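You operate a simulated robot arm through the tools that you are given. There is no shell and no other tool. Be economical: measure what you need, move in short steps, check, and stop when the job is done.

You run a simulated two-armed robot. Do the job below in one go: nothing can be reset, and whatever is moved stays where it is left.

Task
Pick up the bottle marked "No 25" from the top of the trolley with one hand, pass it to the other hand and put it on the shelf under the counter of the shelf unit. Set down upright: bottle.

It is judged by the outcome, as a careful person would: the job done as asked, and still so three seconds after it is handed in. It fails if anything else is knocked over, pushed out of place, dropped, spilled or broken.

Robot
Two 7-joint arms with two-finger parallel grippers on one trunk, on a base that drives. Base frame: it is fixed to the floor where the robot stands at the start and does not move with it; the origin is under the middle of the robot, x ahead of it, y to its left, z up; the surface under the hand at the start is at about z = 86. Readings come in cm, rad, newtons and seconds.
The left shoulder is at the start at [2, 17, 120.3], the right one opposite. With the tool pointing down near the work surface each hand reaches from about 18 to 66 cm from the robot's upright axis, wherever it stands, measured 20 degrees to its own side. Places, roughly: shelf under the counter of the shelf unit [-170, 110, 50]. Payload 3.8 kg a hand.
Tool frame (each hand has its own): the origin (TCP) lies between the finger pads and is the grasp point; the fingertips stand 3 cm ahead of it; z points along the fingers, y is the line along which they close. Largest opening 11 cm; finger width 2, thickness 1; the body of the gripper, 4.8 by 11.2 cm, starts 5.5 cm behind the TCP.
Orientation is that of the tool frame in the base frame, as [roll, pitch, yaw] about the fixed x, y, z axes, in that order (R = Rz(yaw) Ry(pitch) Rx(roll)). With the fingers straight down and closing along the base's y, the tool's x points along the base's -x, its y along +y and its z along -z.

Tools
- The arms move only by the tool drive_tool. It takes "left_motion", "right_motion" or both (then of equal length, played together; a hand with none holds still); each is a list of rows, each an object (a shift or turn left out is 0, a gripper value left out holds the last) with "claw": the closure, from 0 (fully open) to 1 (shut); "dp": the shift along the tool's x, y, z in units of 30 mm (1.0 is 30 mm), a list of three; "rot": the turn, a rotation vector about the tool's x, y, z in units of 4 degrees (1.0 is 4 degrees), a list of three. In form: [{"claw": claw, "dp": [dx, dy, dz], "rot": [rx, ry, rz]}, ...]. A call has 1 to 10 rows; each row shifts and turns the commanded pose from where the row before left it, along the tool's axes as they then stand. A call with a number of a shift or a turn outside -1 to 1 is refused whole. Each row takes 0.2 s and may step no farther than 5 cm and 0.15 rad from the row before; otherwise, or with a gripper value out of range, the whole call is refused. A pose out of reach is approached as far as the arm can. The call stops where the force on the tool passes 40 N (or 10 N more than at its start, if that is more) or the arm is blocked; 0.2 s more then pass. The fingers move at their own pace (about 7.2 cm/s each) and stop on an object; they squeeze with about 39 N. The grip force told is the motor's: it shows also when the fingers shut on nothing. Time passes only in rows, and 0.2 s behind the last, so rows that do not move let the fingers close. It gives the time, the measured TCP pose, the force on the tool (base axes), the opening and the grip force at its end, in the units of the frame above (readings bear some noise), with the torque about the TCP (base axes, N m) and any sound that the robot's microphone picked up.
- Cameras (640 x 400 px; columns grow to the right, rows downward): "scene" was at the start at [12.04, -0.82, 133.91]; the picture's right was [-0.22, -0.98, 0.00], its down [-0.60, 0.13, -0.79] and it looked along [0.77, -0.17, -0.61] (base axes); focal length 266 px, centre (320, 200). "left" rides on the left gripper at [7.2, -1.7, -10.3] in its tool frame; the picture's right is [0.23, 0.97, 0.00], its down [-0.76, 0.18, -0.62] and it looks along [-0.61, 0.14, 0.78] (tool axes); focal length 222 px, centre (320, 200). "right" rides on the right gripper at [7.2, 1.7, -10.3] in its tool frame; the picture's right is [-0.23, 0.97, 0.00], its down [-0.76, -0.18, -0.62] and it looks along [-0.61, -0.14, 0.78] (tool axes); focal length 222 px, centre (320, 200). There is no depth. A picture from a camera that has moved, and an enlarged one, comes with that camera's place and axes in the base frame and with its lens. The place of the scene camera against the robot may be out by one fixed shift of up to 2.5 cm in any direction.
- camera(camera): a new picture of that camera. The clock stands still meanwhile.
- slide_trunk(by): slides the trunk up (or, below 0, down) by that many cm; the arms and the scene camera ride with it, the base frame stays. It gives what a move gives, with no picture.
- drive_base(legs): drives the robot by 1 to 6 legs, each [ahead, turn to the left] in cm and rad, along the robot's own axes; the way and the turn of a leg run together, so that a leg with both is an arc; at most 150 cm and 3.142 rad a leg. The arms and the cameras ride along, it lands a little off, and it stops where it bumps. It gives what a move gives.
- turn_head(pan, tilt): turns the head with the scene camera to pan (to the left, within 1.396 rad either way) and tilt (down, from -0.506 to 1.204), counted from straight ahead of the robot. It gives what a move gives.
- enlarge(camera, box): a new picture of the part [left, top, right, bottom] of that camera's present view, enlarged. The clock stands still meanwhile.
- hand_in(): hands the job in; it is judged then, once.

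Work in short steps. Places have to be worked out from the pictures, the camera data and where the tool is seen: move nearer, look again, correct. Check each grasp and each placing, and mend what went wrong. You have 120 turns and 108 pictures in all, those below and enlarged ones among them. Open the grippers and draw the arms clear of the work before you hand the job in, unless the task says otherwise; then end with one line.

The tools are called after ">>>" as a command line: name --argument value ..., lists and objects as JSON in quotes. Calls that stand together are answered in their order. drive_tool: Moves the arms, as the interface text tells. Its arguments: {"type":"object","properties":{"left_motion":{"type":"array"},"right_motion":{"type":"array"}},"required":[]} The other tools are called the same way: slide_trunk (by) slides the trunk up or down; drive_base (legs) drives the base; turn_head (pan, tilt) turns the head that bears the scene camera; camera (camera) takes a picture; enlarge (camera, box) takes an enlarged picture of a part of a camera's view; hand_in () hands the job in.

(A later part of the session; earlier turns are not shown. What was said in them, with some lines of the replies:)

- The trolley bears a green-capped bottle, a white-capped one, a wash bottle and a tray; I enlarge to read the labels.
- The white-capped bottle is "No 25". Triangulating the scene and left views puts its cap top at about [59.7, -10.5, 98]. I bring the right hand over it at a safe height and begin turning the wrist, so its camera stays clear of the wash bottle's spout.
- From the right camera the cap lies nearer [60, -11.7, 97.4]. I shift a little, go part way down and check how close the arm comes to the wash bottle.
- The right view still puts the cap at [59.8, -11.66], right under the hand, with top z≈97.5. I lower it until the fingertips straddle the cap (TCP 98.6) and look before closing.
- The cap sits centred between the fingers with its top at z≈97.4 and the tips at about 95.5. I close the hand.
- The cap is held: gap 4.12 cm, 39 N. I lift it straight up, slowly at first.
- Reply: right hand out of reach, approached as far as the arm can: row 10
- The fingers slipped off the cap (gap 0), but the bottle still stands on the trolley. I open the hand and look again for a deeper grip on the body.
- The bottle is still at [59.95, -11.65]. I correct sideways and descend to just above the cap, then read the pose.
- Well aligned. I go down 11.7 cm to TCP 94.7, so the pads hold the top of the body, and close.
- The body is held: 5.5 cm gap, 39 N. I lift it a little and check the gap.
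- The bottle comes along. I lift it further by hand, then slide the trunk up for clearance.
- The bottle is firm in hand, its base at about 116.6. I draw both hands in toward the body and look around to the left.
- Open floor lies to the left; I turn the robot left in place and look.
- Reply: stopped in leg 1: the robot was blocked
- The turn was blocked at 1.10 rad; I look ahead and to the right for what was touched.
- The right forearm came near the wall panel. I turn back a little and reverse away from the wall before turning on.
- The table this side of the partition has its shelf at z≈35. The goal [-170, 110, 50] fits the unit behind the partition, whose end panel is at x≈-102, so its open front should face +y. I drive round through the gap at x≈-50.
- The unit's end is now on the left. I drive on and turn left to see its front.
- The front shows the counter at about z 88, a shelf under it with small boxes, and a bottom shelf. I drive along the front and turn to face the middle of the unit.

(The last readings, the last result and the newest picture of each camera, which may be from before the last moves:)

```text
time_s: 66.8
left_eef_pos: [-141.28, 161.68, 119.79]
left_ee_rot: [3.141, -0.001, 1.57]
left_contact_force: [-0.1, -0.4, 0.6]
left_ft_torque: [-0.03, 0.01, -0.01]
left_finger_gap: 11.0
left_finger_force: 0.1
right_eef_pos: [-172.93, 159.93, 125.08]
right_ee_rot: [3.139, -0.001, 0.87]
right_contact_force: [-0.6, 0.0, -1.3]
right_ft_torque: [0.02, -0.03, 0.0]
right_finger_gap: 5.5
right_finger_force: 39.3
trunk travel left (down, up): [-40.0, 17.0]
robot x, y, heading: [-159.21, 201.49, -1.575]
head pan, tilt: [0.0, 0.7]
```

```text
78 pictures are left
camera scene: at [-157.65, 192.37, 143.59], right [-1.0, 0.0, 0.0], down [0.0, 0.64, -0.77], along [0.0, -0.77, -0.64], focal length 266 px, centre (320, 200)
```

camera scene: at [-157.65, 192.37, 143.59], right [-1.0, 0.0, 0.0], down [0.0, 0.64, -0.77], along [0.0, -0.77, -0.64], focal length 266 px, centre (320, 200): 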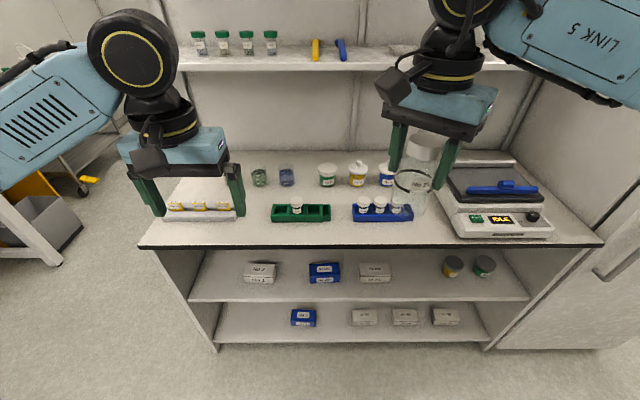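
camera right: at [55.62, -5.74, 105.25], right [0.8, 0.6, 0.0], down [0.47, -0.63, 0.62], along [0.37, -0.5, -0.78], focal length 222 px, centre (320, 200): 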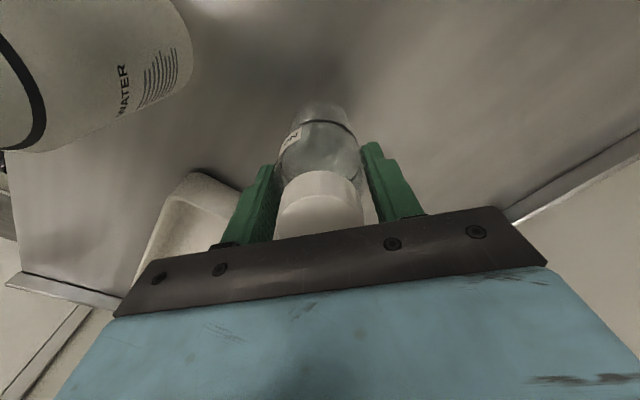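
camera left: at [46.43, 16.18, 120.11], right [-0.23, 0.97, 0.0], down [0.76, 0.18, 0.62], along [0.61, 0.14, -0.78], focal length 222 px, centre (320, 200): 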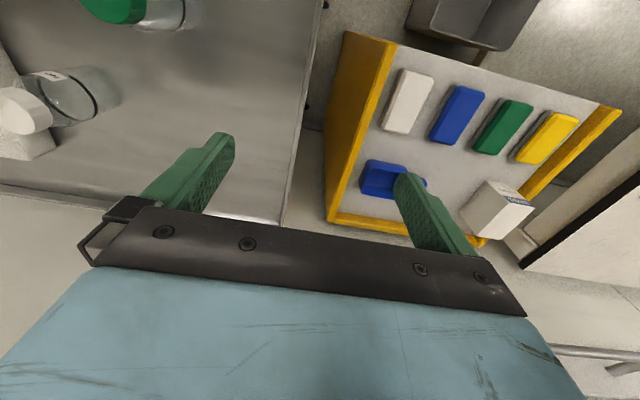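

The shelf under the counter has a free gap of about 19 cm between the third white box and the cans, at x≈-186 to -205. For the pass I turn the left hand to point forward-right and 25° below level, while the right hand brings the bottle to the middle.

>>> drive_tool --left_motion '[{"rot": [0.354, -0.972, 0.556], "claw": 0.2}, {"rot": [0.354, -0.972, 0.556]}, {"rot": [0.354, -0.972, 0.556]}, {"rot": [0.354, -0.972, 0.556]}, {"rot": [0.354, -0.972, 0.556]}, {"rot": [0.354, -0.972, 0.556]}, {"rot": [0.354, -0.972, 0.556]}, {"rot": [0.354, -0.972, 0.556]}, {}]'

>>> drive_tool --left_motion '[{"rot": [0.354, -0.972, 0.556]}, {"rot": [0.354, -0.972, 0.556]}, {"rot": [0.354, -0.972, 0.556]}, {"rot": [0.354, -0.972, 0.556]}, {"rot": [0.354, -0.972, 0.556]}, {"rot": [0.354, -0.972, 0.556]}, {"rot": [0.354, -0.972, 0.556]}, {"rot": [0.354, -0.972, 0.556]}, {}]' --right_motion '[{"dp": [-0.142, 0.867, 0]}, {"dp": [-0.142, 0.867, 0]}, {"dp": [-0.142, 0.867, 0]}, {"dp": [-0.142, 0.867, 0]}, {"dp": [-0.142, 0.867, 0]}, {}, {}, {}, {}]'

>>> camera --camera "scene"

>>> camera --camera "left"

```text
time_s: 68.8
left_eef_pos: [-141.44, 161.65, 119.89]
left_ee_rot: [-3.02, 0.566, 1.287]
left_contact_force: [-0.4, 0.7, -0.2]
left_ft_torque: [-0.05, -0.01, 0.03]
left_finger_gap: 8.8
left_finger_force: 0.1
right_eef_pos: [-172.85, 159.95, 125.26]
right_ee_rot: [-3.142, 0.0, 0.87]
right_contact_force: [-0.7, 0.5, -1.2]
right_ft_torque: [-0.02, 0.0, 0.0]
right_finger_gap: 5.52
right_finger_force: 38.9
trunk travel left (down, up): [-40.0, 17.0]
robot x, y, heading: [-159.23, 202.05, -1.574]
head pan, tilt: [0.0, 0.7]
```

```text
time_s: 70.8
left_eef_pos: [-141.46, 161.77, 119.83]
left_ee_rot: [3.141, 1.138, 0.872]
left_contact_force: [-0.5, -0.6, -0.3]
left_ft_torque: [0.01, 0.03, 0.04]
left_finger_gap: 8.81
left_finger_force: 0.0
right_eef_pos: [-164.23, 150.09, 125.09]
right_ee_rot: [3.141, -0.002, 0.87]
right_contact_force: [0.5, -0.3, -0.8]
right_ft_torque: [-0.02, -0.01, 0.01]
right_finger_gap: 5.5
right_finger_force: 39.2
trunk travel left (down, up): [-40.0, 17.0]
robot x, y, heading: [-159.21, 201.9, -1.571]
head pan, tilt: [0.0, 0.7]
```

```text
77 pictures are left
camera scene: at [-157.67, 192.35, 143.59], right [-1.0, 0.0, 0.0], down [0.0, 0.64, -0.76], along [0.0, -0.76, -0.64], focal length 266 px, centre (320, 200)
```

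scene: 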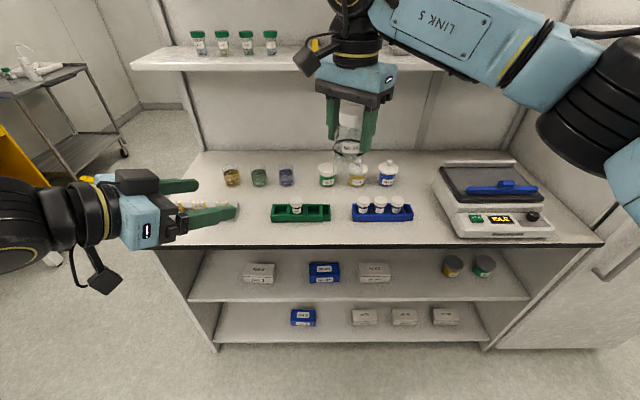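

```text
76 pictures are left
camera left: at [-134.73, 172.32, 117.66], right [0.81, -0.55, -0.21], down [0.29, 0.07, 0.95], along [-0.51, -0.83, 0.22], focal length 222 px, centre (320, 200)
```

left: 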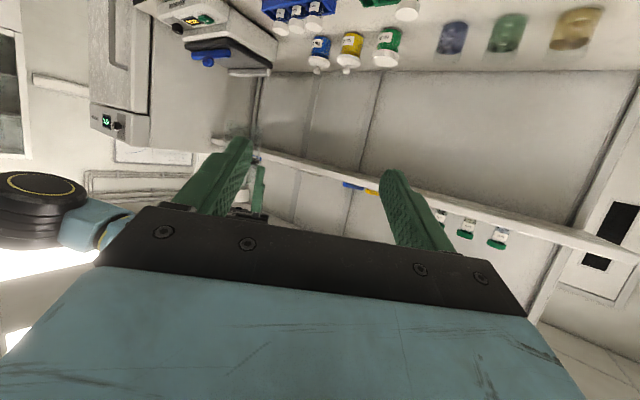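

Both hands are as intended. I bring the left hand level to a point 12 cm short of the bottle, at the height for gripping its lower body (z≈119.9).

>>> drive_tool --left_motion '[{"dp": [-0.408, -0.825, 0.875]}, {"dp": [-0.408, -0.825, 0.875]}, {"dp": [-0.408, -0.825, 0.875]}, {"dp": [-0.408, -0.825, 0.875]}, {}]'

>>> camera --camera "left"

>>> camera --camera "scene"

>>> camera --camera "right"

```text
time_s: 72.0
left_eef_pos: [-156.42, 159.23, 119.87]
left_ee_rot: [-3.141, 1.137, 0.875]
left_contact_force: [0.4, -0.1, 0.2]
left_ft_torque: [-0.03, -0.01, -0.01]
left_finger_gap: 8.77
left_finger_force: 0.2
right_eef_pos: [-164.17, 149.99, 125.05]
right_ee_rot: [-3.14, 0.0, 0.874]
right_contact_force: [1.6, 0.1, -0.4]
right_ft_torque: [-0.02, 0.03, 0.0]
right_finger_gap: 5.5
right_finger_force: 39.1
trunk travel left (down, up): [-40.0, 17.0]
robot x, y, heading: [-159.3, 202.02, -1.574]
head pan, tilt: [0.0, 0.7]
```

```text
75 pictures are left
camera left: at [-149.78, 169.8, 117.72], right [0.81, -0.55, -0.21], down [0.29, 0.07, 0.95], along [-0.51, -0.83, 0.22], focal length 222 px, centre (320, 200)
```

left: 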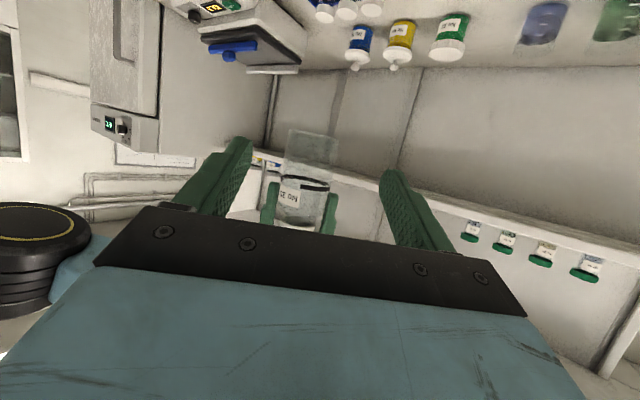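

```text
74 pictures are left
camera scene: at [-157.57, 192.39, 143.59], right [-1.0, 0.0, 0.0], down [0.0, 0.64, -0.77], along [0.0, -0.77, -0.64], focal length 266 px, centre (320, 200)
```

scene: 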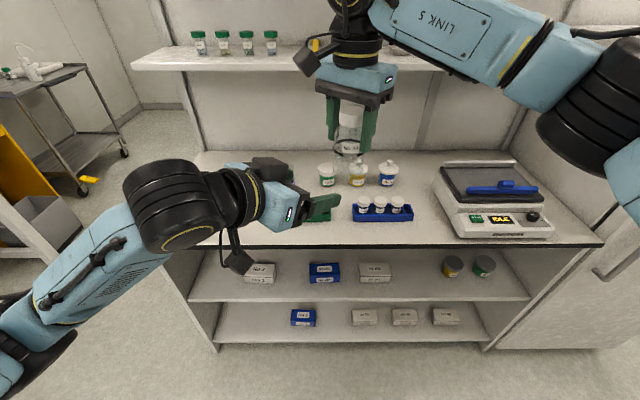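

```text
73 pictures are left
camera right: at [-158.25, 154.47, 135.53], right [0.6, -0.8, 0.0], down [-0.63, -0.47, 0.62], along [-0.5, -0.37, -0.78], focal length 222 px, centre (320, 200)
```

right: 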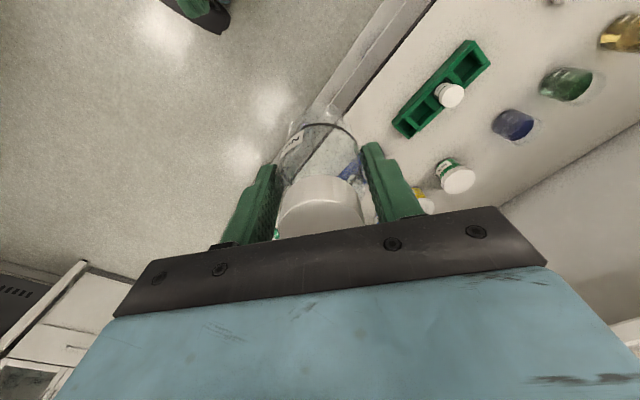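

The left view agrees: bottle base at about z 116.4, in line with the fingers. I move the last 12 cm level to put the left fingers round the lower body.

>>> drive_tool --left_motion '[{"dp": [-0.282, 0, 0.607]}, {"dp": [-0.282, 0, 0.607]}, {"dp": [-0.282, 0, 0.607]}, {"dp": [-0.282, 0, 0.607]}, {"dp": [-0.282, 0, 0.607]}, {"dp": [-0.282, 0, 0.607]}, {}]'

>>> camera --camera "left"

>>> enlarge --camera "scene" --box '[220, 40, 440, 240]'

>>> camera --camera "right"

```text
time_s: 73.6
left_eef_pos: [-163.93, 150.05, 119.88]
left_ee_rot: [-3.14, 1.136, 0.874]
left_contact_force: [0.1, 0.6, -0.6]
left_ft_torque: [0.02, 0.0, 0.04]
left_finger_gap: 8.77
left_finger_force: 0.1
right_eef_pos: [-164.27, 149.98, 125.05]
right_ee_rot: [3.141, -0.001, 0.872]
right_contact_force: [-0.1, 0.0, -1.1]
right_ft_torque: [0.0, 0.0, 0.02]
right_finger_gap: 5.5
right_finger_force: 39.0
trunk travel left (down, up): [-40.0, 17.0]
robot x, y, heading: [-159.1, 201.67, -1.571]
head pan, tilt: [0.0, 0.7]
```

```text
72 pictures are left
camera left: at [-157.33, 160.6, 117.77], right [0.81, -0.55, -0.21], down [0.29, 0.07, 0.95], along [-0.51, -0.83, 0.22], focal length 222 px, centre (320, 200)
```

left: 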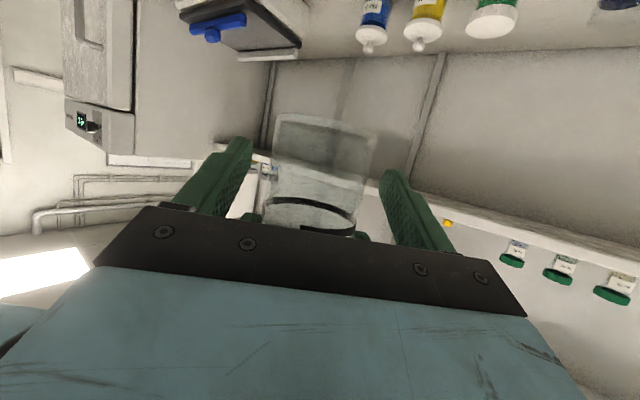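

```text
2.00 times, centred on (330, 140) of scene
camera zoom: at [-157.62, 192.39, 143.59], right [-1.0, 0.0, 0.0], down [0.0, 0.64, -0.77], along [0.0, -0.77, -0.64], focal length 533 px, centre (300, 320)
```

zoom: 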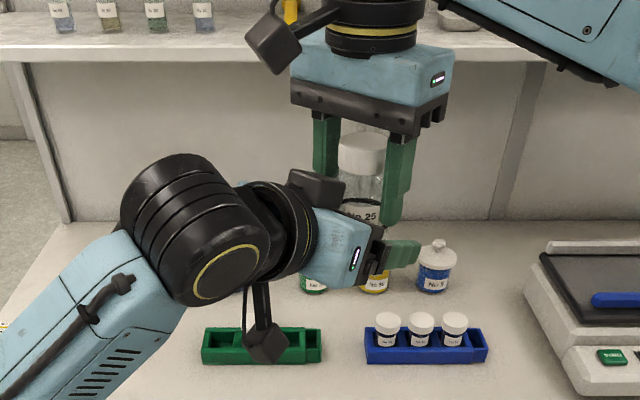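

```text
70 pictures are left
camera right: at [-158.3, 154.47, 135.53], right [0.6, -0.8, 0.0], down [-0.63, -0.47, 0.62], along [-0.5, -0.37, -0.78], focal length 222 px, centre (320, 200)
```

right: 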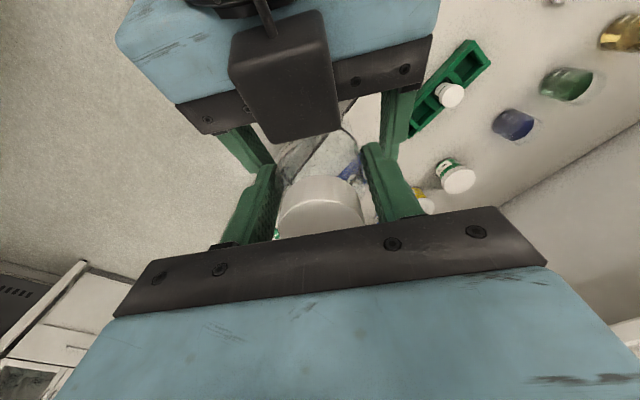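

The left fingers straddle the body below the right fingertips with no contact. I close the left hand.

>>> drive_tool --left_motion '[{"claw": 1}, {}, {}, {}, {}]'

>>> camera --camera "left"

```text
time_s: 74.8
left_eef_pos: [-164.15, 150.12, 119.86]
left_ee_rot: [-3.139, 1.134, 0.873]
left_contact_force: [-11.1, 10.4, 1.1]
left_ft_torque: [-0.13, -0.23, -0.03]
left_finger_gap: 5.51
left_finger_force: 38.9
right_eef_pos: [-164.18, 149.97, 125.09]
right_ee_rot: [3.141, -0.003, 0.873]
right_contact_force: [11.3, -10.9, -2.2]
right_ft_torque: [-0.39, -0.38, 0.05]
right_finger_gap: 5.53
right_finger_force: 38.7
trunk travel left (down, up): [-40.0, 17.0]
robot x, y, heading: [-159.13, 201.97, -1.573]
head pan, tilt: [0.0, 0.7]
```

```text
69 pictures are left
camera left: at [-157.42, 160.67, 117.76], right [0.81, -0.56, -0.21], down [0.29, 0.07, 0.95], along [-0.51, -0.83, 0.22], focal length 222 px, centre (320, 200)
```

left: 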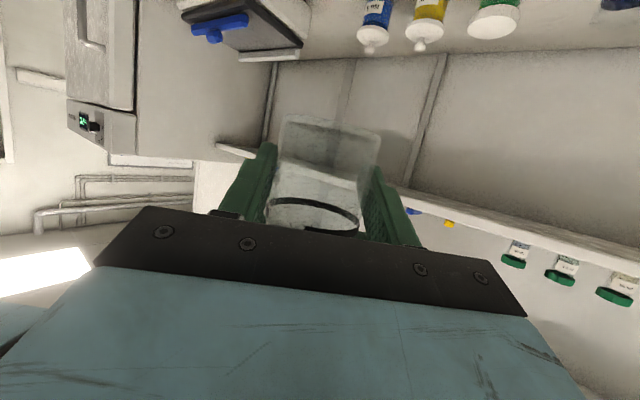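

Both hands hold the bottle but pull sideways against each other with about 15 N. I ease the left hand a hair along its closing line.

>>> drive_tool --left_motion '[{"dp": [0, -0.05, 0]}, {}]'

```text
time_s: 75.4
left_eef_pos: [-164.2, 150.04, 119.94]
left_ee_rot: [-3.14, 1.136, 0.875]
left_contact_force: [-9.5, 8.3, 2.6]
left_ft_torque: [0.25, -0.03, -0.43]
left_finger_gap: 5.48
left_finger_force: 39.1
right_eef_pos: [-164.18, 150.02, 124.9]
right_ee_rot: [3.142, -0.002, 0.873]
right_contact_force: [9.4, -7.7, -3.7]
right_ft_torque: [-0.65, -0.43, 0.43]
right_finger_gap: 5.5
right_finger_force: 38.4
trunk travel left (down, up): [-40.0, 17.0]
robot x, y, heading: [-159.5, 201.96, -1.573]
head pan, tilt: [0.0, 0.7]
```

It is easing; a little more the same way.

>>> drive_tool --left_motion '[{"dp": [0, -0.1, 0]}, {"dp": [0, -0.05, 0]}, {}]'

```text
time_s: 76.2
left_eef_pos: [-164.4, 150.11, 119.82]
left_ee_rot: [3.139, 1.135, 0.879]
left_contact_force: [7.1, -13.0, 1.2]
left_ft_torque: [0.3, 0.55, -0.3]
left_finger_gap: 5.5
left_finger_force: 39.3
right_eef_pos: [-164.32, 150.19, 125.12]
right_ee_rot: [-3.137, -0.002, 0.872]
right_contact_force: [-7.7, 13.4, -2.1]
right_ft_torque: [0.4, -0.26, 0.37]
right_finger_gap: 5.5
right_finger_force: 38.6
trunk travel left (down, up): [-40.0, 17.0]
robot x, y, heading: [-159.07, 201.96, -1.577]
head pan, tilt: [0.0, 0.7]
```

Overshot by about half; I step back a little and then open the right hand.

>>> drive_tool --left_motion '[{"dp": [0, 0.08, 0]}, {}]'

>>> drive_tool --right_motion '[{"claw": 0.6}, {"claw": 0.4}, {"claw": 0.25}, {}, {}]'

>>> camera --camera "right"

>>> camera --camera "left"

```text
time_s: 76.8
left_eef_pos: [-164.3, 150.1, 119.86]
left_ee_rot: [3.141, 1.136, 0.876]
left_contact_force: [8.9, -14.4, 1.3]
left_ft_torque: [0.19, 0.14, 0.58]
left_finger_gap: 5.49
left_finger_force: 38.3
right_eef_pos: [-164.38, 150.01, 125.05]
right_ee_rot: [-3.139, -0.001, 0.868]
right_contact_force: [-9.4, 14.6, -1.5]
right_ft_torque: [0.57, 0.31, -0.56]
right_finger_gap: 5.49
right_finger_force: 39.2
trunk travel left (down, up): [-40.0, 17.0]
robot x, y, heading: [-158.88, 202.07, -1.574]
head pan, tilt: [0.0, 0.7]
```

```text
time_s: 78.0
left_eef_pos: [-164.42, 150.2, 119.77]
left_ee_rot: [-3.136, 1.134, 0.874]
left_contact_force: [0.3, -0.1, 0.1]
left_ft_torque: [0.02, -0.03, 0.0]
left_finger_gap: 5.51
left_finger_force: 39.0
right_eef_pos: [-164.16, 150.11, 125.12]
right_ee_rot: [-3.141, -0.001, 0.871]
right_contact_force: [0.8, 0.1, 0.0]
right_ft_torque: [-0.02, 0.01, -0.01]
right_finger_gap: 8.24
right_finger_force: 0.0
trunk travel left (down, up): [-40.0, 17.0]
robot x, y, heading: [-159.19, 201.84, -1.575]
head pan, tilt: [0.0, 0.7]
```

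```text
68 pictures are left
camera right: at [-158.33, 154.44, 135.53], right [0.6, -0.8, 0.0], down [-0.63, -0.47, 0.62], along [-0.5, -0.37, -0.78], focal length 222 px, centre (320, 200)
```

right: 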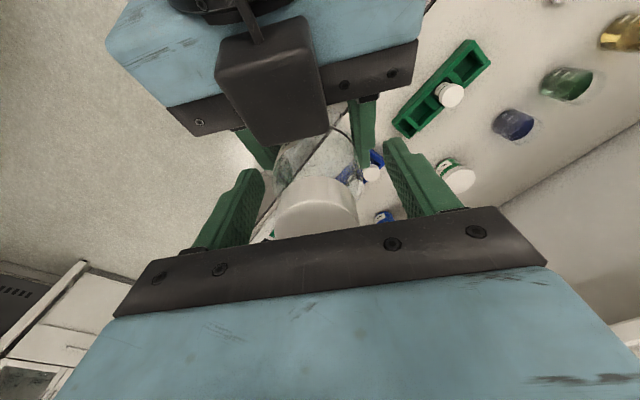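

```text
67 pictures are left
camera left: at [-157.75, 160.86, 117.71], right [0.81, -0.55, -0.21], down [0.29, 0.07, 0.95], along [-0.51, -0.83, 0.22], focal length 222 px, centre (320, 200)
```

left: 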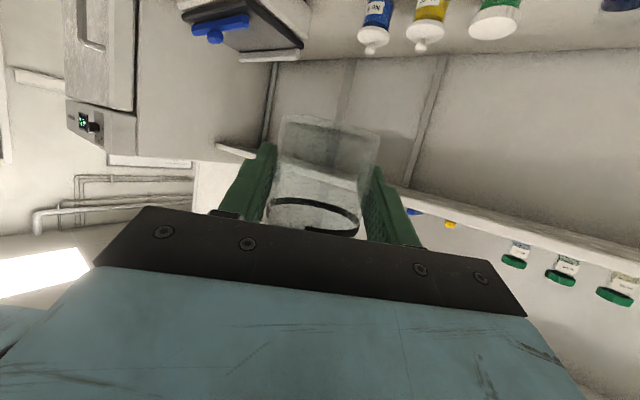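

The left hand holds it alone (5.5 cm gap, 39 N). I raise the right hand straight up off the cap.

>>> drive_tool --right_motion '[{"dp": [0, 0, -0.5]}, {"dp": [0, 0, -0.6]}, {"dp": [0, 0, -0.6]}, {"dp": [0, 0, -0.6]}, {"dp": [0, 0, -0.4]}, {}]'

>>> camera --camera "scene"

```text
time_s: 79.4
left_eef_pos: [-164.44, 150.15, 119.89]
left_ee_rot: [-3.14, 1.136, 0.875]
left_contact_force: [-0.5, 0.3, 0.6]
left_ft_torque: [-0.01, 0.02, -0.02]
left_finger_gap: 5.51
left_finger_force: 38.7
right_eef_pos: [-164.3, 149.97, 133.1]
right_ee_rot: [-3.141, -0.001, 0.873]
right_contact_force: [0.1, -1.2, 0.7]
right_ft_torque: [0.01, -0.01, 0.01]
right_finger_gap: 8.26
right_finger_force: 0.0
trunk travel left (down, up): [-40.0, 17.0]
robot x, y, heading: [-159.11, 201.81, -1.569]
head pan, tilt: [0.0, 0.7]
```

```text
66 pictures are left
camera scene: at [-157.66, 192.36, 143.58], right [-1.0, 0.0, 0.0], down [0.0, 0.64, -0.76], along [0.0, -0.76, -0.64], focal length 266 px, centre (320, 200)
```

scene: 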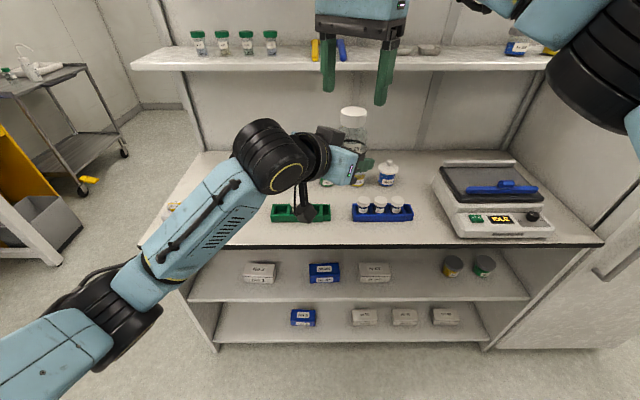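

The right hand is clear. I move it aside to the right and back, and turn the left hand about the vertical to point straight ahead, keeping the bottle upright.

>>> drive_tool --right_motion '[{"dp": [-0.64, -0.77, 0]}, {"dp": [-0.64, -0.77, 0]}, {"dp": [-0.64, -0.77, 0]}, {"dp": [-0.64, -0.77, 0]}, {"dp": [-0.64, -0.77, 0]}, {"dp": [0.876, -0.733, 0]}, {"dp": [0.876, -0.733, 0]}, {"dp": [0.876, -0.733, 0]}, {"dp": [0.876, -0.733, 0]}, {"dp": [0.876, -0.733, 0]}]'

>>> drive_tool --left_motion '[{"rot": [-0.907, 0, -0.42]}, {"rot": [-0.907, 0, -0.42]}, {"rot": [-0.907, 0, -0.42]}, {"rot": [-0.907, 0, -0.42]}, {"rot": [-0.907, 0, -0.42]}, {"rot": [-0.907, 0, -0.42]}, {"rot": [-0.907, 0, -0.42]}, {"rot": [-0.907, 0, -0.42]}, {"rot": [-0.907, 0, -0.42]}, {"rot": [-0.907, 0, -0.42]}]'

>>> camera --camera "scene"

```text
time_s: 81.6
left_eef_pos: [-164.47, 150.3, 119.86]
left_ee_rot: [-3.14, 1.135, 0.875]
left_contact_force: [0.5, -0.4, 0.1]
left_ft_torque: [0.02, -0.02, 0.04]
left_finger_gap: 5.5
left_finger_force: 38.7
right_eef_pos: [-179.47, 167.51, 133.29]
right_ee_rot: [3.14, -0.002, 0.871]
right_contact_force: [-0.4, 1.0, 0.8]
right_ft_torque: [-0.04, 0.02, -0.02]
right_finger_gap: 8.26
right_finger_force: 0.1
trunk travel left (down, up): [-40.0, 17.0]
robot x, y, heading: [-159.55, 201.78, -1.569]
head pan, tilt: [0.0, 0.7]
```

```text
time_s: 83.8
left_eef_pos: [-164.43, 150.19, 120.01]
left_ee_rot: [3.14, 1.133, 1.571]
left_contact_force: [-0.9, -0.5, -1.0]
left_ft_torque: [0.0, 0.01, -0.01]
left_finger_gap: 5.51
left_finger_force: 39.4
right_eef_pos: [-179.4, 167.35, 133.28]
right_ee_rot: [-3.141, -0.002, 0.871]
right_contact_force: [0.1, -0.5, 0.0]
right_ft_torque: [0.01, 0.0, 0.0]
right_finger_gap: 8.26
right_finger_force: 0.0
trunk travel left (down, up): [-40.0, 17.0]
robot x, y, heading: [-159.03, 202.15, -1.577]
head pan, tilt: [0.0, 0.7]
```

```text
65 pictures are left
camera scene: at [-157.7, 192.38, 143.59], right [-1.0, 0.0, 0.0], down [0.0, 0.64, -0.76], along [0.0, -0.76, -0.64], focal length 266 px, centre (320, 200)
```

scene: 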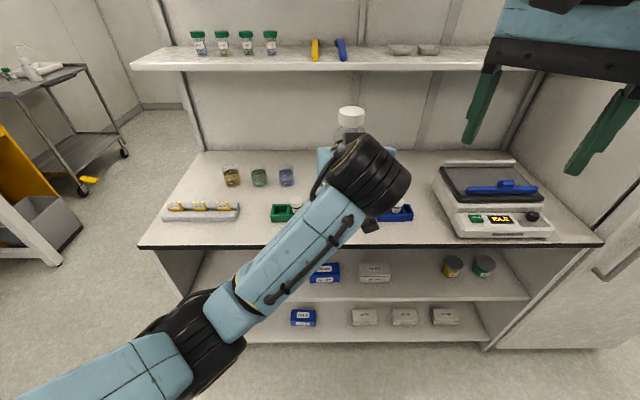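

The left hand points straight at the unit with the bottle upright. The free space left of box "1" (about x -108 to -128) is away from the fridge, so I choose x≈-118. I move the left hand over to its own side and shift the robot sideways.

>>> drive_tool --left_motion '[{"dp": [0.124, 0.917, -0.264]}, {"dp": [0.124, 0.917, -0.264]}, {"dp": [0.124, 0.917, -0.264]}, {"dp": [0.124, 0.917, -0.264]}, {"dp": [0.124, 0.917, -0.264]}, {"dp": [0.124, 0.917, -0.264]}, {"dp": [0.124, 0.917, -0.264]}, {"dp": [0.124, 0.917, -0.264]}, {}]'

>>> drive_base --legs '[[0, 1.575], [24, 0], [0, -1.57]]'

>>> camera --camera "scene"

```text
time_s: 85.8
left_eef_pos: [-142.45, 157.31, 119.89]
left_ee_rot: [3.141, 1.134, 1.57]
left_contact_force: [0.9, -0.1, 0.3]
left_ft_torque: [0.01, -0.01, -0.03]
left_finger_gap: 5.49
left_finger_force: 39.4
right_eef_pos: [-179.5, 167.33, 133.27]
right_ee_rot: [-3.141, -0.001, 0.87]
right_contact_force: [0.2, 0.5, 0.8]
right_ft_torque: [0.0, -0.03, 0.0]
right_finger_gap: 8.27
right_finger_force: 0.0
trunk travel left (down, up): [-40.0, 17.0]
robot x, y, heading: [-159.18, 201.44, -1.575]
head pan, tilt: [0.0, 0.7]
```

```text
time_s: 95.2
left_eef_pos: [-117.74, 157.46, 119.83]
left_ee_rot: [-3.142, 1.136, 1.583]
left_contact_force: [0.6, 0.4, 0.1]
left_ft_torque: [0.03, -0.02, 0.03]
left_finger_gap: 5.47
left_finger_force: 38.6
right_eef_pos: [-154.69, 167.02, 133.28]
right_ee_rot: [3.14, -0.003, 0.888]
right_contact_force: [-0.2, 1.0, 1.5]
right_ft_torque: [0.02, 0.02, 0.0]
right_finger_gap: 8.23
right_finger_force: 0.0
trunk travel left (down, up): [-40.0, 17.0]
robot x, y, heading: [-135.18, 202.02, -1.557]
head pan, tilt: [0.0, 0.7]
```

```text
64 pictures are left
camera scene: at [-133.36, 192.34, 143.59], right [-1.0, -0.01, 0.0], down [-0.01, 0.64, -0.76], along [0.01, -0.76, -0.64], focal length 266 px, centre (320, 200)
```

scene: 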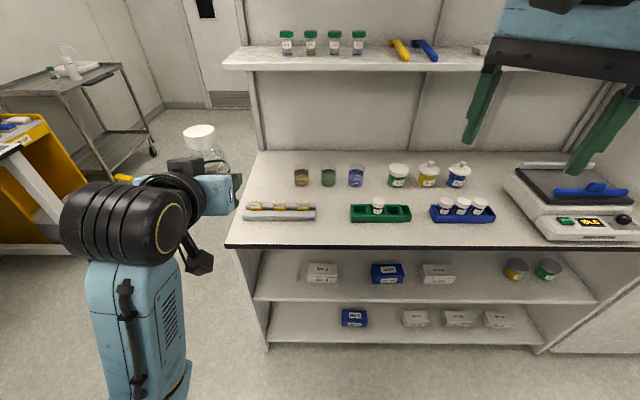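

The hand is at x -117.7, y 157.5, well in front of the counter edge (y≈139). I slide the trunk fully down.

>>> slide_trunk --by -40

>>> camera --camera "scene"

>>> camera --camera "left"

```text
time_s: 99.0
left_eef_pos: [-117.67, 157.47, 79.83]
left_ee_rot: [3.14, 1.135, 1.584]
left_contact_force: [0.0, 0.6, -0.9]
left_ft_torque: [0.0, -0.02, 0.01]
left_finger_gap: 5.51
left_finger_force: 38.9
right_eef_pos: [-154.57, 166.89, 93.22]
right_ee_rot: [3.141, -0.001, 0.887]
right_contact_force: [0.1, -0.4, -0.8]
right_ft_torque: [-0.02, 0.01, 0.01]
right_finger_gap: 8.27
right_finger_force: 0.1
trunk travel left (down, up): [0.0, 57.0]
robot x, y, heading: [-135.21, 202.04, -1.561]
head pan, tilt: [0.0, 0.7]
```

```text
63 pictures are left
camera scene: at [-133.34, 192.34, 103.59], right [-1.0, -0.01, 0.0], down [-0.01, 0.64, -0.76], along [0.01, -0.76, -0.64], focal length 266 px, centre (320, 200)
```

scene: 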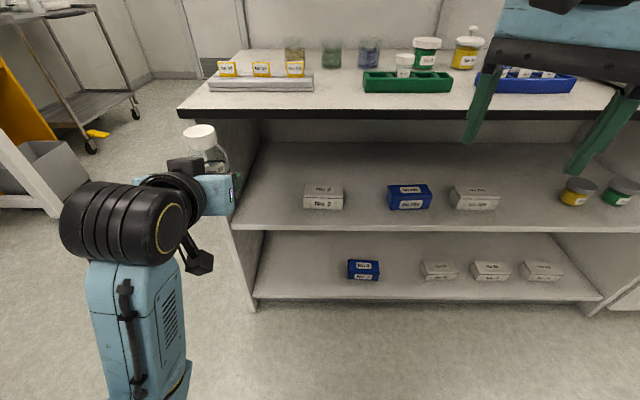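

```text
62 pictures are left
camera left: at [-119.52, 169.99, 77.71], right [0.97, 0.11, -0.21], down [0.17, 0.25, 0.95], along [0.16, -0.96, 0.22], focal length 222 px, centre (320, 200)
```

left: 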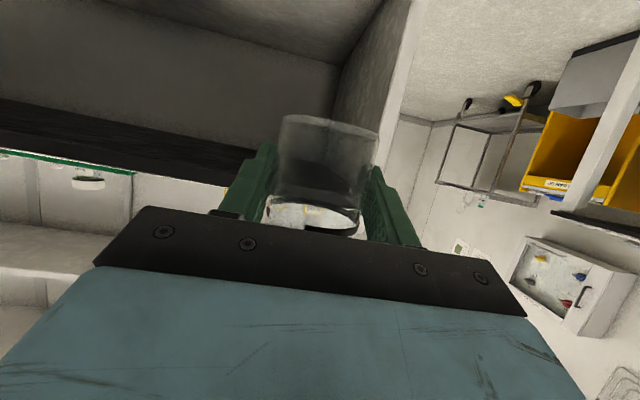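

Two camera heights put the shelf under the counter at z≈46 with its front edge at y≈137.5, and the counter edge at z≈83. The gap runs from x -108 to -127.5. I lower the arm in front of the unit to z≈54.

>>> drive_tool --left_motion '[{"dp": [0.866, 0, 0.405]}, {"dp": [0.866, 0, 0.405]}, {"dp": [0.866, 0, 0.405]}, {"dp": [0.866, 0, 0.405]}, {"dp": [0.866, 0, 0.405]}, {"dp": [0.866, 0, 0.405]}, {"dp": [0.866, 0, 0.405]}, {"dp": [0.866, 0, 0.405]}, {"dp": [0.866, 0, 0.405]}, {}]'

>>> turn_head --pan 0.2 --tilt 0.7

>>> camera --camera "scene"

>>> camera --camera "left"

```text
time_s: 101.2
left_eef_pos: [-117.55, 157.32, 54.04]
left_ee_rot: [3.14, 1.134, 1.585]
left_contact_force: [0.6, 0.0, 0.3]
left_ft_torque: [-0.01, -0.03, -0.02]
left_finger_gap: 5.49
left_finger_force: 39.3
right_eef_pos: [-154.69, 167.05, 93.24]
right_ee_rot: [3.141, -0.002, 0.886]
right_contact_force: [-0.5, -0.2, 0.1]
right_ft_torque: [0.01, 0.0, 0.0]
right_finger_gap: 8.26
right_finger_force: 0.0
trunk travel left (down, up): [0.0, 57.0]
robot x, y, heading: [-135.07, 202.0, -1.56]
head pan, tilt: [0.0, 0.7]
```

```text
time_s: 102.0
left_eef_pos: [-117.67, 157.36, 54.12]
left_ee_rot: [3.139, 1.133, 1.584]
left_contact_force: [0.3, -0.2, -0.1]
left_ft_torque: [0.04, 0.01, 0.0]
left_finger_gap: 5.47
left_finger_force: 38.9
right_eef_pos: [-154.77, 166.97, 93.24]
right_ee_rot: [3.141, -0.002, 0.887]
right_contact_force: [-0.2, -0.1, -0.5]
right_ft_torque: [-0.02, -0.01, -0.02]
right_finger_gap: 8.24
right_finger_force: 0.0
trunk travel left (down, up): [0.0, 57.0]
robot x, y, heading: [-135.0, 201.93, -1.559]
head pan, tilt: [0.201, 0.7]
```

```text
61 pictures are left
camera scene: at [-131.66, 192.53, 103.59], right [-0.98, -0.21, 0.0], down [-0.14, 0.63, -0.76], along [0.16, -0.75, -0.64], focal length 266 px, centre (320, 200)
```

scene: 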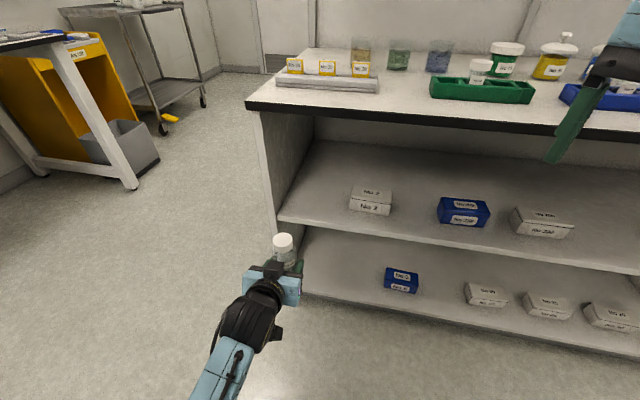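

```text
60 pictures are left
camera left: at [-119.58, 169.75, 51.96], right [0.97, 0.11, -0.21], down [0.17, 0.25, 0.95], along [0.16, -0.96, 0.22], focal length 222 px, centre (320, 200)
```

left: 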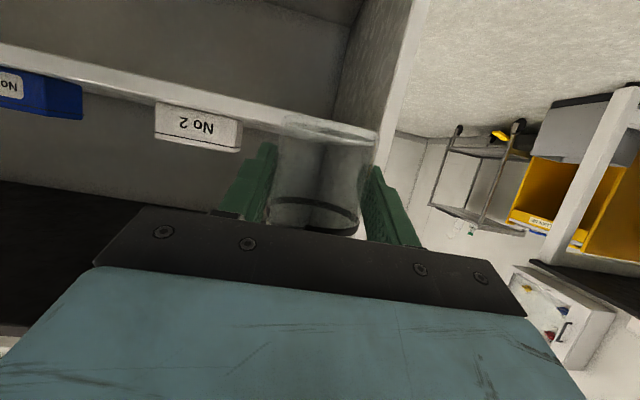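

I enlarge the left view to read the shelf's edge height relative to the bottle.

>>> enlarge --camera "left" --box '[140, 40, 440, 240]'

>>> enlarge --camera "scene" --box '[220, 120, 420, 320]'

```text
2.00 times, centred on (290, 140) of left
camera zoom: at [-119.58, 169.75, 51.96], right [0.97, 0.11, -0.21], down [0.17, 0.25, 0.95], along [0.16, -0.96, 0.22], focal length 444 px, centre (380, 320)
```

zoom: 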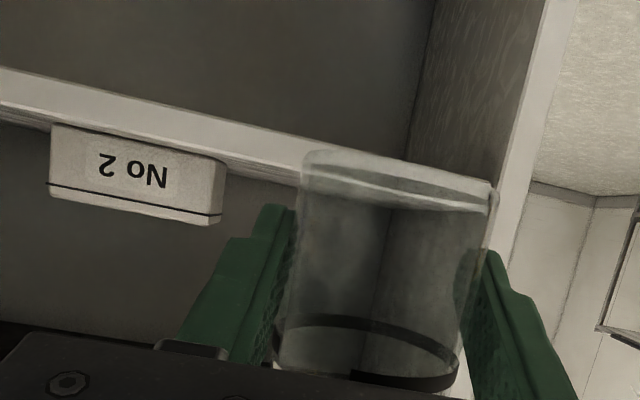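

```text
2.00 times, centred on (320, 220) of scene
camera zoom: at [-131.66, 192.53, 103.59], right [-0.98, -0.21, 0.0], down [-0.14, 0.63, -0.76], along [0.16, -0.75, -0.64], focal length 533 px, centre (320, 160)
```

zoom: 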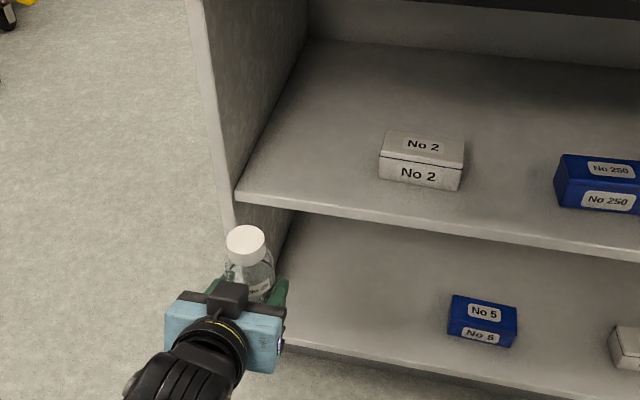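

The left camera gives the board top at z≈50 and its front edge at y≈141, matching the stated height. The bottle base is only 0.5 cm above that, so I raise the hand 3 cm and then drive the base 12 cm forward.

>>> drive_tool --left_motion '[{"dp": [-0.453, 0, -0.212]}, {"dp": [-0.453, 0, -0.212]}, {}]'

>>> drive_base --legs '[[12, 0]]'

>>> camera --camera "left"

>>> camera --camera "scene"

```text
time_s: 102.8
left_eef_pos: [-117.58, 157.39, 57.06]
left_ee_rot: [3.14, 1.136, 1.583]
left_contact_force: [0.4, 0.6, -0.5]
left_ft_torque: [0.03, 0.02, 0.04]
left_finger_gap: 5.51
left_finger_force: 39.3
right_eef_pos: [-154.58, 166.88, 93.18]
right_ee_rot: [-3.14, -0.003, 0.888]
right_contact_force: [0.2, 0.1, -0.2]
right_ft_torque: [0.01, -0.03, 0.03]
right_finger_gap: 8.27
right_finger_force: 0.0
trunk travel left (down, up): [0.0, 57.0]
robot x, y, heading: [-134.83, 201.97, -1.556]
head pan, tilt: [0.201, 0.7]
```

```text
time_s: 104.0
left_eef_pos: [-117.65, 145.64, 57.0]
left_ee_rot: [3.14, 1.134, 1.583]
left_contact_force: [0.0, -0.2, -0.2]
left_ft_torque: [0.03, 0.0, 0.01]
left_finger_gap: 5.49
left_finger_force: 39.1
right_eef_pos: [-154.67, 155.12, 93.25]
right_ee_rot: [-3.141, -0.002, 0.885]
right_contact_force: [0.2, -0.7, -0.6]
right_ft_torque: [-0.03, -0.02, -0.01]
right_finger_gap: 8.23
right_finger_force: 0.0
trunk travel left (down, up): [0.0, 57.0]
robot x, y, heading: [-134.51, 190.11, -1.559]
head pan, tilt: [0.201, 0.7]
```

```text
57 pictures are left
camera left: at [-119.43, 157.98, 54.9], right [0.97, 0.11, -0.2], down [0.17, 0.25, 0.95], along [0.15, -0.96, 0.22], focal length 222 px, centre (320, 200)
```

left: 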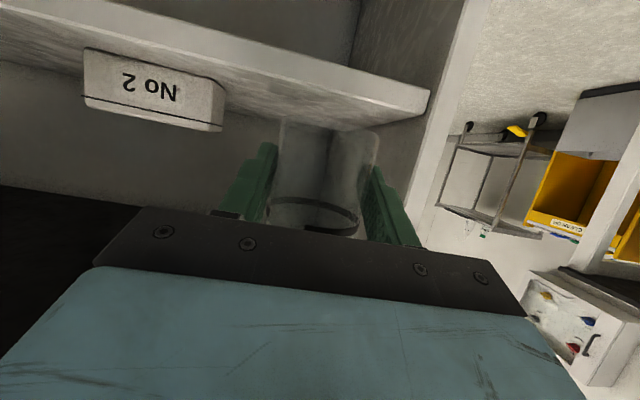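

```text
56 pictures are left
camera scene: at [-131.54, 180.71, 103.59], right [-0.98, -0.21, 0.0], down [-0.13, 0.63, -0.76], along [0.16, -0.75, -0.64], focal length 266 px, centre (320, 200)
```

scene: 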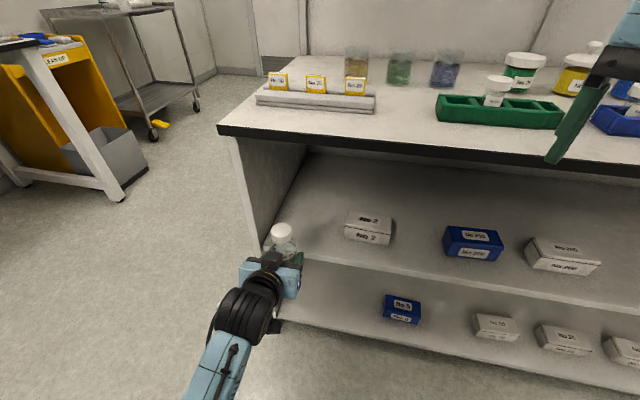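

The panel edge shows at x≈-110.6 and the box corner at about x -131, so I aim for x≈-119.5. I move in level, 14 cm, to y≈131.5.

>>> drive_tool --left_motion '[{"dp": [0, -0.63, 0]}, {"dp": [-0.332, 0, 0.71]}, {"dp": [-0.332, 0, 0.71]}, {"dp": [-0.332, 0, 0.71]}, {"dp": [-0.332, 0, 0.71]}, {"dp": [-0.332, 0, 0.71]}, {"dp": [-0.332, 0, 0.71]}, {}]'

>>> camera --camera "left"

>>> enlarge --camera "scene" --box '[200, 140, 420, 340]'

```text
time_s: 105.8
left_eef_pos: [-119.28, 131.31, 56.99]
left_ee_rot: [3.139, 1.134, 1.583]
left_contact_force: [0.3, -0.5, -0.3]
left_ft_torque: [-0.01, 0.02, 0.0]
left_finger_gap: 5.49
left_finger_force: 38.9
right_eef_pos: [-154.65, 155.17, 93.18]
right_ee_rot: [-3.141, -0.002, 0.883]
right_contact_force: [0.4, 0.4, -0.1]
right_ft_torque: [0.01, 0.01, 0.0]
right_finger_gap: 8.26
right_finger_force: 0.0
trunk travel left (down, up): [0.0, 57.0]
robot x, y, heading: [-134.98, 189.94, -1.557]
head pan, tilt: [0.201, 0.7]
```

```text
55 pictures are left
camera left: at [-121.17, 143.76, 54.95], right [0.97, 0.11, -0.21], down [0.17, 0.25, 0.95], along [0.15, -0.96, 0.22], focal length 222 px, centre (320, 200)
```

left: 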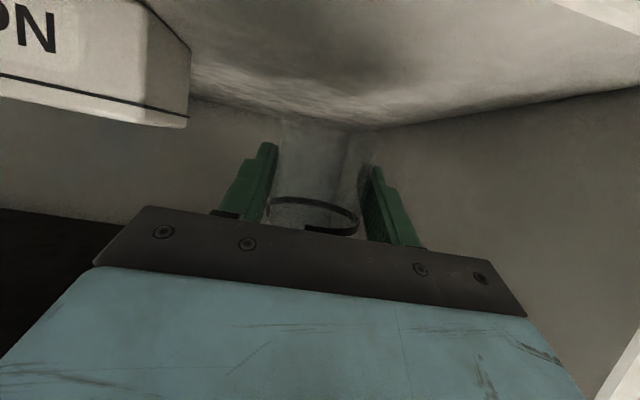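

```text
2.00 times, centred on (310, 240) of scene
camera zoom: at [-131.54, 180.71, 103.59], right [-0.98, -0.21, 0.0], down [-0.13, 0.63, -0.76], along [0.16, -0.75, -0.64], focal length 533 px, centre (340, 120)
```

zoom: 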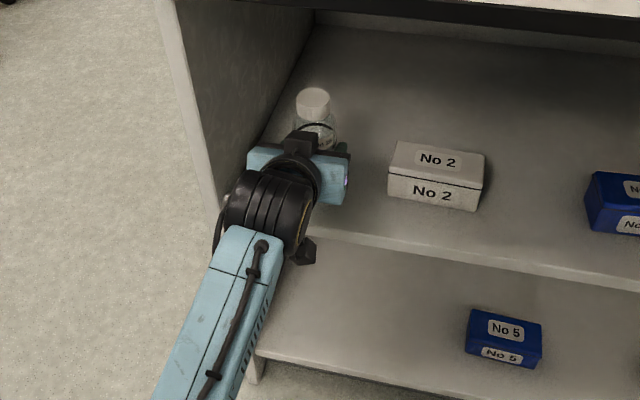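

The bottle is inside, clear of the box and the panel. I lower it 3 cm in half-centimetre rows, watching the force.

>>> drive_tool --left_motion '[{"dp": [0.151, 0, 0.071]}, {"dp": [0.151, 0, 0.071]}, {"dp": [0.151, 0, 0.071]}, {"dp": [0.151, 0, 0.071]}, {"dp": [0.151, 0, 0.071]}, {"dp": [0.151, 0, 0.071]}, {}]'

>>> enlarge --camera "left" --box '[200, 60, 460, 260]'

```text
time_s: 107.4
left_eef_pos: [-119.29, 131.36, 54.09]
left_ee_rot: [3.137, 1.135, 1.582]
left_contact_force: [-0.1, -0.1, -1.2]
left_ft_torque: [-0.01, 0.01, -0.01]
left_finger_gap: 5.52
left_finger_force: 38.7
right_eef_pos: [-154.65, 155.24, 93.23]
right_ee_rot: [3.142, -0.002, 0.887]
right_contact_force: [-0.1, -0.4, -0.5]
right_ft_torque: [0.01, 0.02, 0.01]
right_finger_gap: 8.27
right_finger_force: 0.0
trunk travel left (down, up): [0.0, 57.0]
robot x, y, heading: [-134.71, 189.84, -1.562]
head pan, tilt: [0.201, 0.7]
```

```text
2.00 times, centred on (330, 160) of left
camera zoom: at [-121.17, 143.86, 51.92], right [0.97, 0.11, -0.2], down [0.17, 0.25, 0.95], along [0.16, -0.96, 0.22], focal length 444 px, centre (300, 280)
```

zoom: 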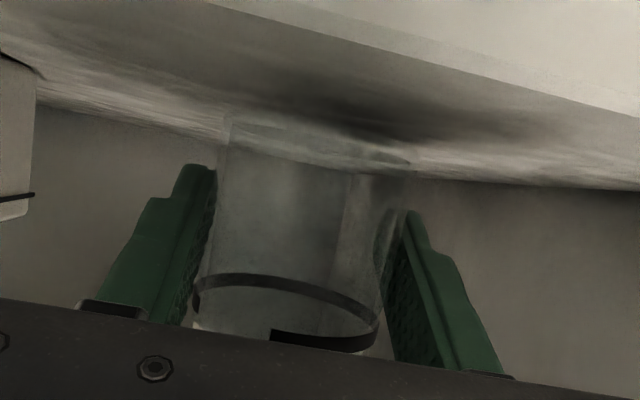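

No contact yet but very near. I lower in 2 mm rows.

>>> drive_tool --left_motion '[{"dp": [0.06, 0, 0.028]}, {"dp": [0.06, 0, 0.028]}, {}]'

>>> drive_tool --left_motion '[{"dp": [0.045, 0, 0.021]}, {}]'

```text
time_s: 108.2
left_eef_pos: [-119.24, 131.49, 53.58]
left_ee_rot: [3.14, 1.136, 1.583]
left_contact_force: [0.0, 0.4, 0.1]
left_ft_torque: [0.0, -0.05, -0.02]
left_finger_gap: 5.49
left_finger_force: 38.7
right_eef_pos: [-154.7, 155.26, 93.18]
right_ee_rot: [3.141, 0.0, 0.884]
right_contact_force: [0.7, -0.1, 0.1]
right_ft_torque: [0.0, 0.03, 0.02]
right_finger_gap: 8.26
right_finger_force: 0.1
trunk travel left (down, up): [0.0, 57.0]
robot x, y, heading: [-134.81, 190.55, -1.559]
head pan, tilt: [0.201, 0.7]
```

```text
time_s: 108.8
left_eef_pos: [-119.2, 131.38, 53.66]
left_ee_rot: [3.14, 1.136, 1.582]
left_contact_force: [-0.2, 0.6, 1.6]
left_ft_torque: [-0.02, -0.04, -0.02]
left_finger_gap: 5.49
left_finger_force: 38.6
right_eef_pos: [-154.73, 155.22, 93.21]
right_ee_rot: [3.14, -0.002, 0.884]
right_contact_force: [1.0, 0.7, -0.2]
right_ft_torque: [0.01, 0.0, -0.03]
right_finger_gap: 8.21
right_finger_force: 0.1
trunk travel left (down, up): [0.0, 57.0]
robot x, y, heading: [-134.77, 189.93, -1.562]
head pan, tilt: [0.201, 0.7]
```

The first sign of upward force (1.6 N) and z no longer falling suggest touchdown. I go down another 2–3 mm to confirm.

>>> drive_tool --left_motion '[{"dp": [0.045, 0, 0.021]}, {"dp": [0.03, 0, 0.014]}, {}]'

```text
time_s: 109.6
left_eef_pos: [-119.19, 131.42, 53.63]
left_ee_rot: [3.139, 1.141, 1.582]
left_contact_force: [0.4, 0.2, 13.0]
left_ft_torque: [0.22, -0.09, 0.01]
left_finger_gap: 5.49
left_finger_force: 39.1
right_eef_pos: [-154.64, 155.34, 93.24]
right_ee_rot: [3.141, -0.001, 0.884]
right_contact_force: [-0.6, -0.9, 0.1]
right_ft_torque: [-0.04, -0.01, -0.02]
right_finger_gap: 8.25
right_finger_force: 0.0
trunk travel left (down, up): [0.0, 57.0]
robot x, y, heading: [-134.89, 190.11, -1.562]
head pan, tilt: [0.201, 0.7]
```

The bottle stands on the shelf (13 N up). I ease off slightly and open the fingers gradually.

>>> drive_tool --left_motion '[{"dp": [-0.045, 0, -0.021]}, {"claw": 0.48}, {"claw": 0.44}, {"claw": 0.4}, {"claw": 0.34}, {"claw": 0.28}, {}, {}]'

>>> camera --camera "left"

>>> enlarge --camera "scene" --box '[200, 140, 420, 340]'

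```text
time_s: 111.4
left_eef_pos: [-119.21, 131.37, 53.54]
left_ee_rot: [3.14, 1.136, 1.584]
left_contact_force: [0.4, -0.3, 0.0]
left_ft_torque: [-0.04, 0.0, 0.02]
left_finger_gap: 7.95
left_finger_force: 0.1
right_eef_pos: [-154.64, 155.22, 93.22]
right_ee_rot: [-3.139, -0.001, 0.889]
right_contact_force: [0.5, 0.1, -0.8]
right_ft_torque: [0.03, 0.01, -0.01]
right_finger_gap: 8.24
right_finger_force: 0.1
trunk travel left (down, up): [0.0, 57.0]
robot x, y, heading: [-134.8, 190.09, -1.558]
head pan, tilt: [0.201, 0.7]
```

```text
52 pictures are left
camera left: at [-121.13, 143.85, 51.35], right [0.97, 0.11, -0.21], down [0.17, 0.25, 0.95], along [0.15, -0.96, 0.22], focal length 222 px, centre (320, 200)
```

left: 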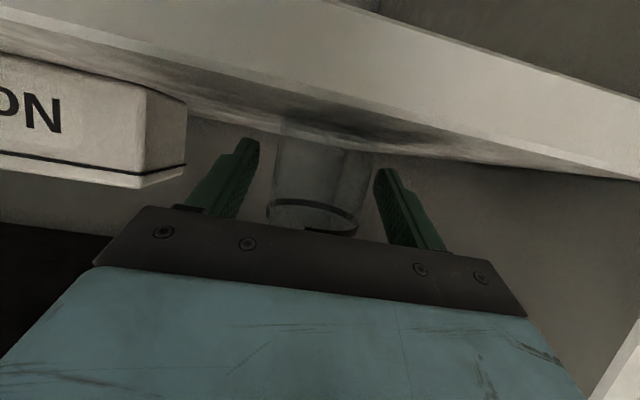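

```text
2.00 times, centred on (310, 240) of scene
camera zoom: at [-131.54, 180.72, 103.59], right [-0.98, -0.21, 0.0], down [-0.13, 0.63, -0.76], along [0.16, -0.75, -0.64], focal length 533 px, centre (340, 120)
```

zoom: 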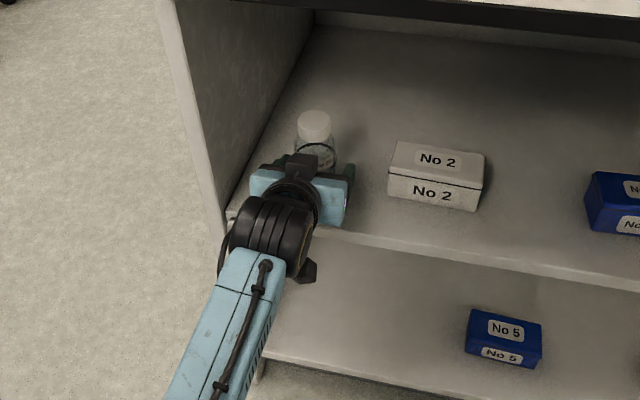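

Released and upright. I withdraw the left hand straight back, level.

>>> drive_tool --left_motion '[{"dp": [0.14, 0, -0.3]}, {"dp": [0.3, 0, -0.64]}, {"dp": [0.38, 0, -0.815]}, {"dp": [0.38, 0, -0.815]}, {"dp": [0.38, 0, -0.815]}, {"dp": [0.38, 0, -0.815]}, {"dp": [0.38, 0, -0.815]}, {}]'

>>> drive_base --legs '[[-20, 0]]'

>>> camera --camera "scene"

>>> camera --camera "left"

```text
time_s: 113.2
left_eef_pos: [-119.44, 148.09, 53.67]
left_ee_rot: [3.138, 1.136, 1.583]
left_contact_force: [0.0, -1.1, 0.3]
left_ft_torque: [0.02, 0.02, 0.02]
left_finger_gap: 7.9
left_finger_force: 0.0
right_eef_pos: [-154.71, 155.22, 93.22]
right_ee_rot: [3.141, -0.003, 0.886]
right_contact_force: [-1.3, -0.3, -0.3]
right_ft_torque: [-0.02, 0.01, -0.04]
right_finger_gap: 8.24
right_finger_force: 0.1
trunk travel left (down, up): [0.0, 57.0]
robot x, y, heading: [-135.19, 190.3, -1.561]
head pan, tilt: [0.201, 0.7]
```

```text
time_s: 114.8
left_eef_pos: [-119.7, 167.64, 53.51]
left_ee_rot: [3.138, 1.137, 1.585]
left_contact_force: [-0.5, -1.2, 0.4]
left_ft_torque: [0.02, -0.01, -0.04]
left_finger_gap: 7.96
left_finger_force: 0.0
right_eef_pos: [-154.79, 174.85, 93.26]
right_ee_rot: [3.141, -0.002, 0.886]
right_contact_force: [0.7, 0.0, -0.4]
right_ft_torque: [0.01, -0.01, 0.04]
right_finger_gap: 8.26
right_finger_force: 0.0
trunk travel left (down, up): [0.0, 57.0]
robot x, y, heading: [-134.45, 209.56, -1.56]
head pan, tilt: [0.201, 0.7]
```

```text
50 pictures are left
camera scene: at [-131.74, 200.29, 103.59], right [-0.98, -0.21, 0.0], down [-0.14, 0.63, -0.77], along [0.16, -0.75, -0.64], focal length 266 px, centre (320, 200)
```

scene: 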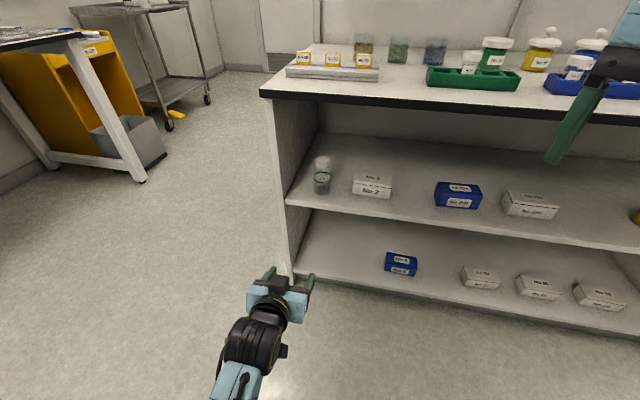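

```text
49 pictures are left
camera left: at [-121.51, 180.15, 51.41], right [0.97, 0.11, -0.2], down [0.17, 0.25, 0.95], along [0.16, -0.96, 0.22], focal length 222 px, centre (320, 200)
```

left: 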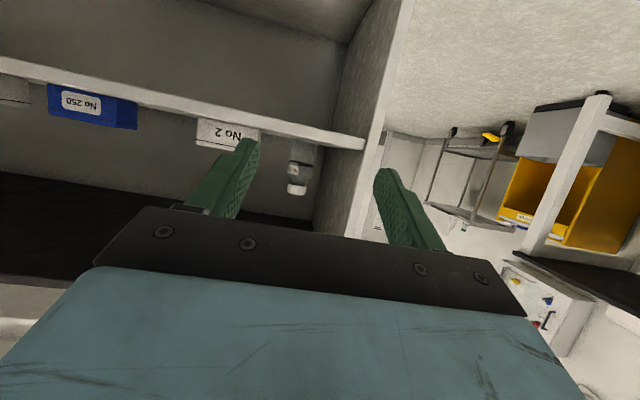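

Bottle "No 25" stands upright on the shelf under the counter, nothing else there has moved, and both hands are open and well clear. I hand in.

>>> hand_in

```text
The job is handed in.
```

Bottle "No 25" went from the right hand to the left and now stands upright on the shelf under the counter. On the way, my first grip slipped off its cap while it was still on the trolley, and one turn of the base was stopped by a bump, probably an arm against the wall panel. I saw nothing knocked over or moved either time.
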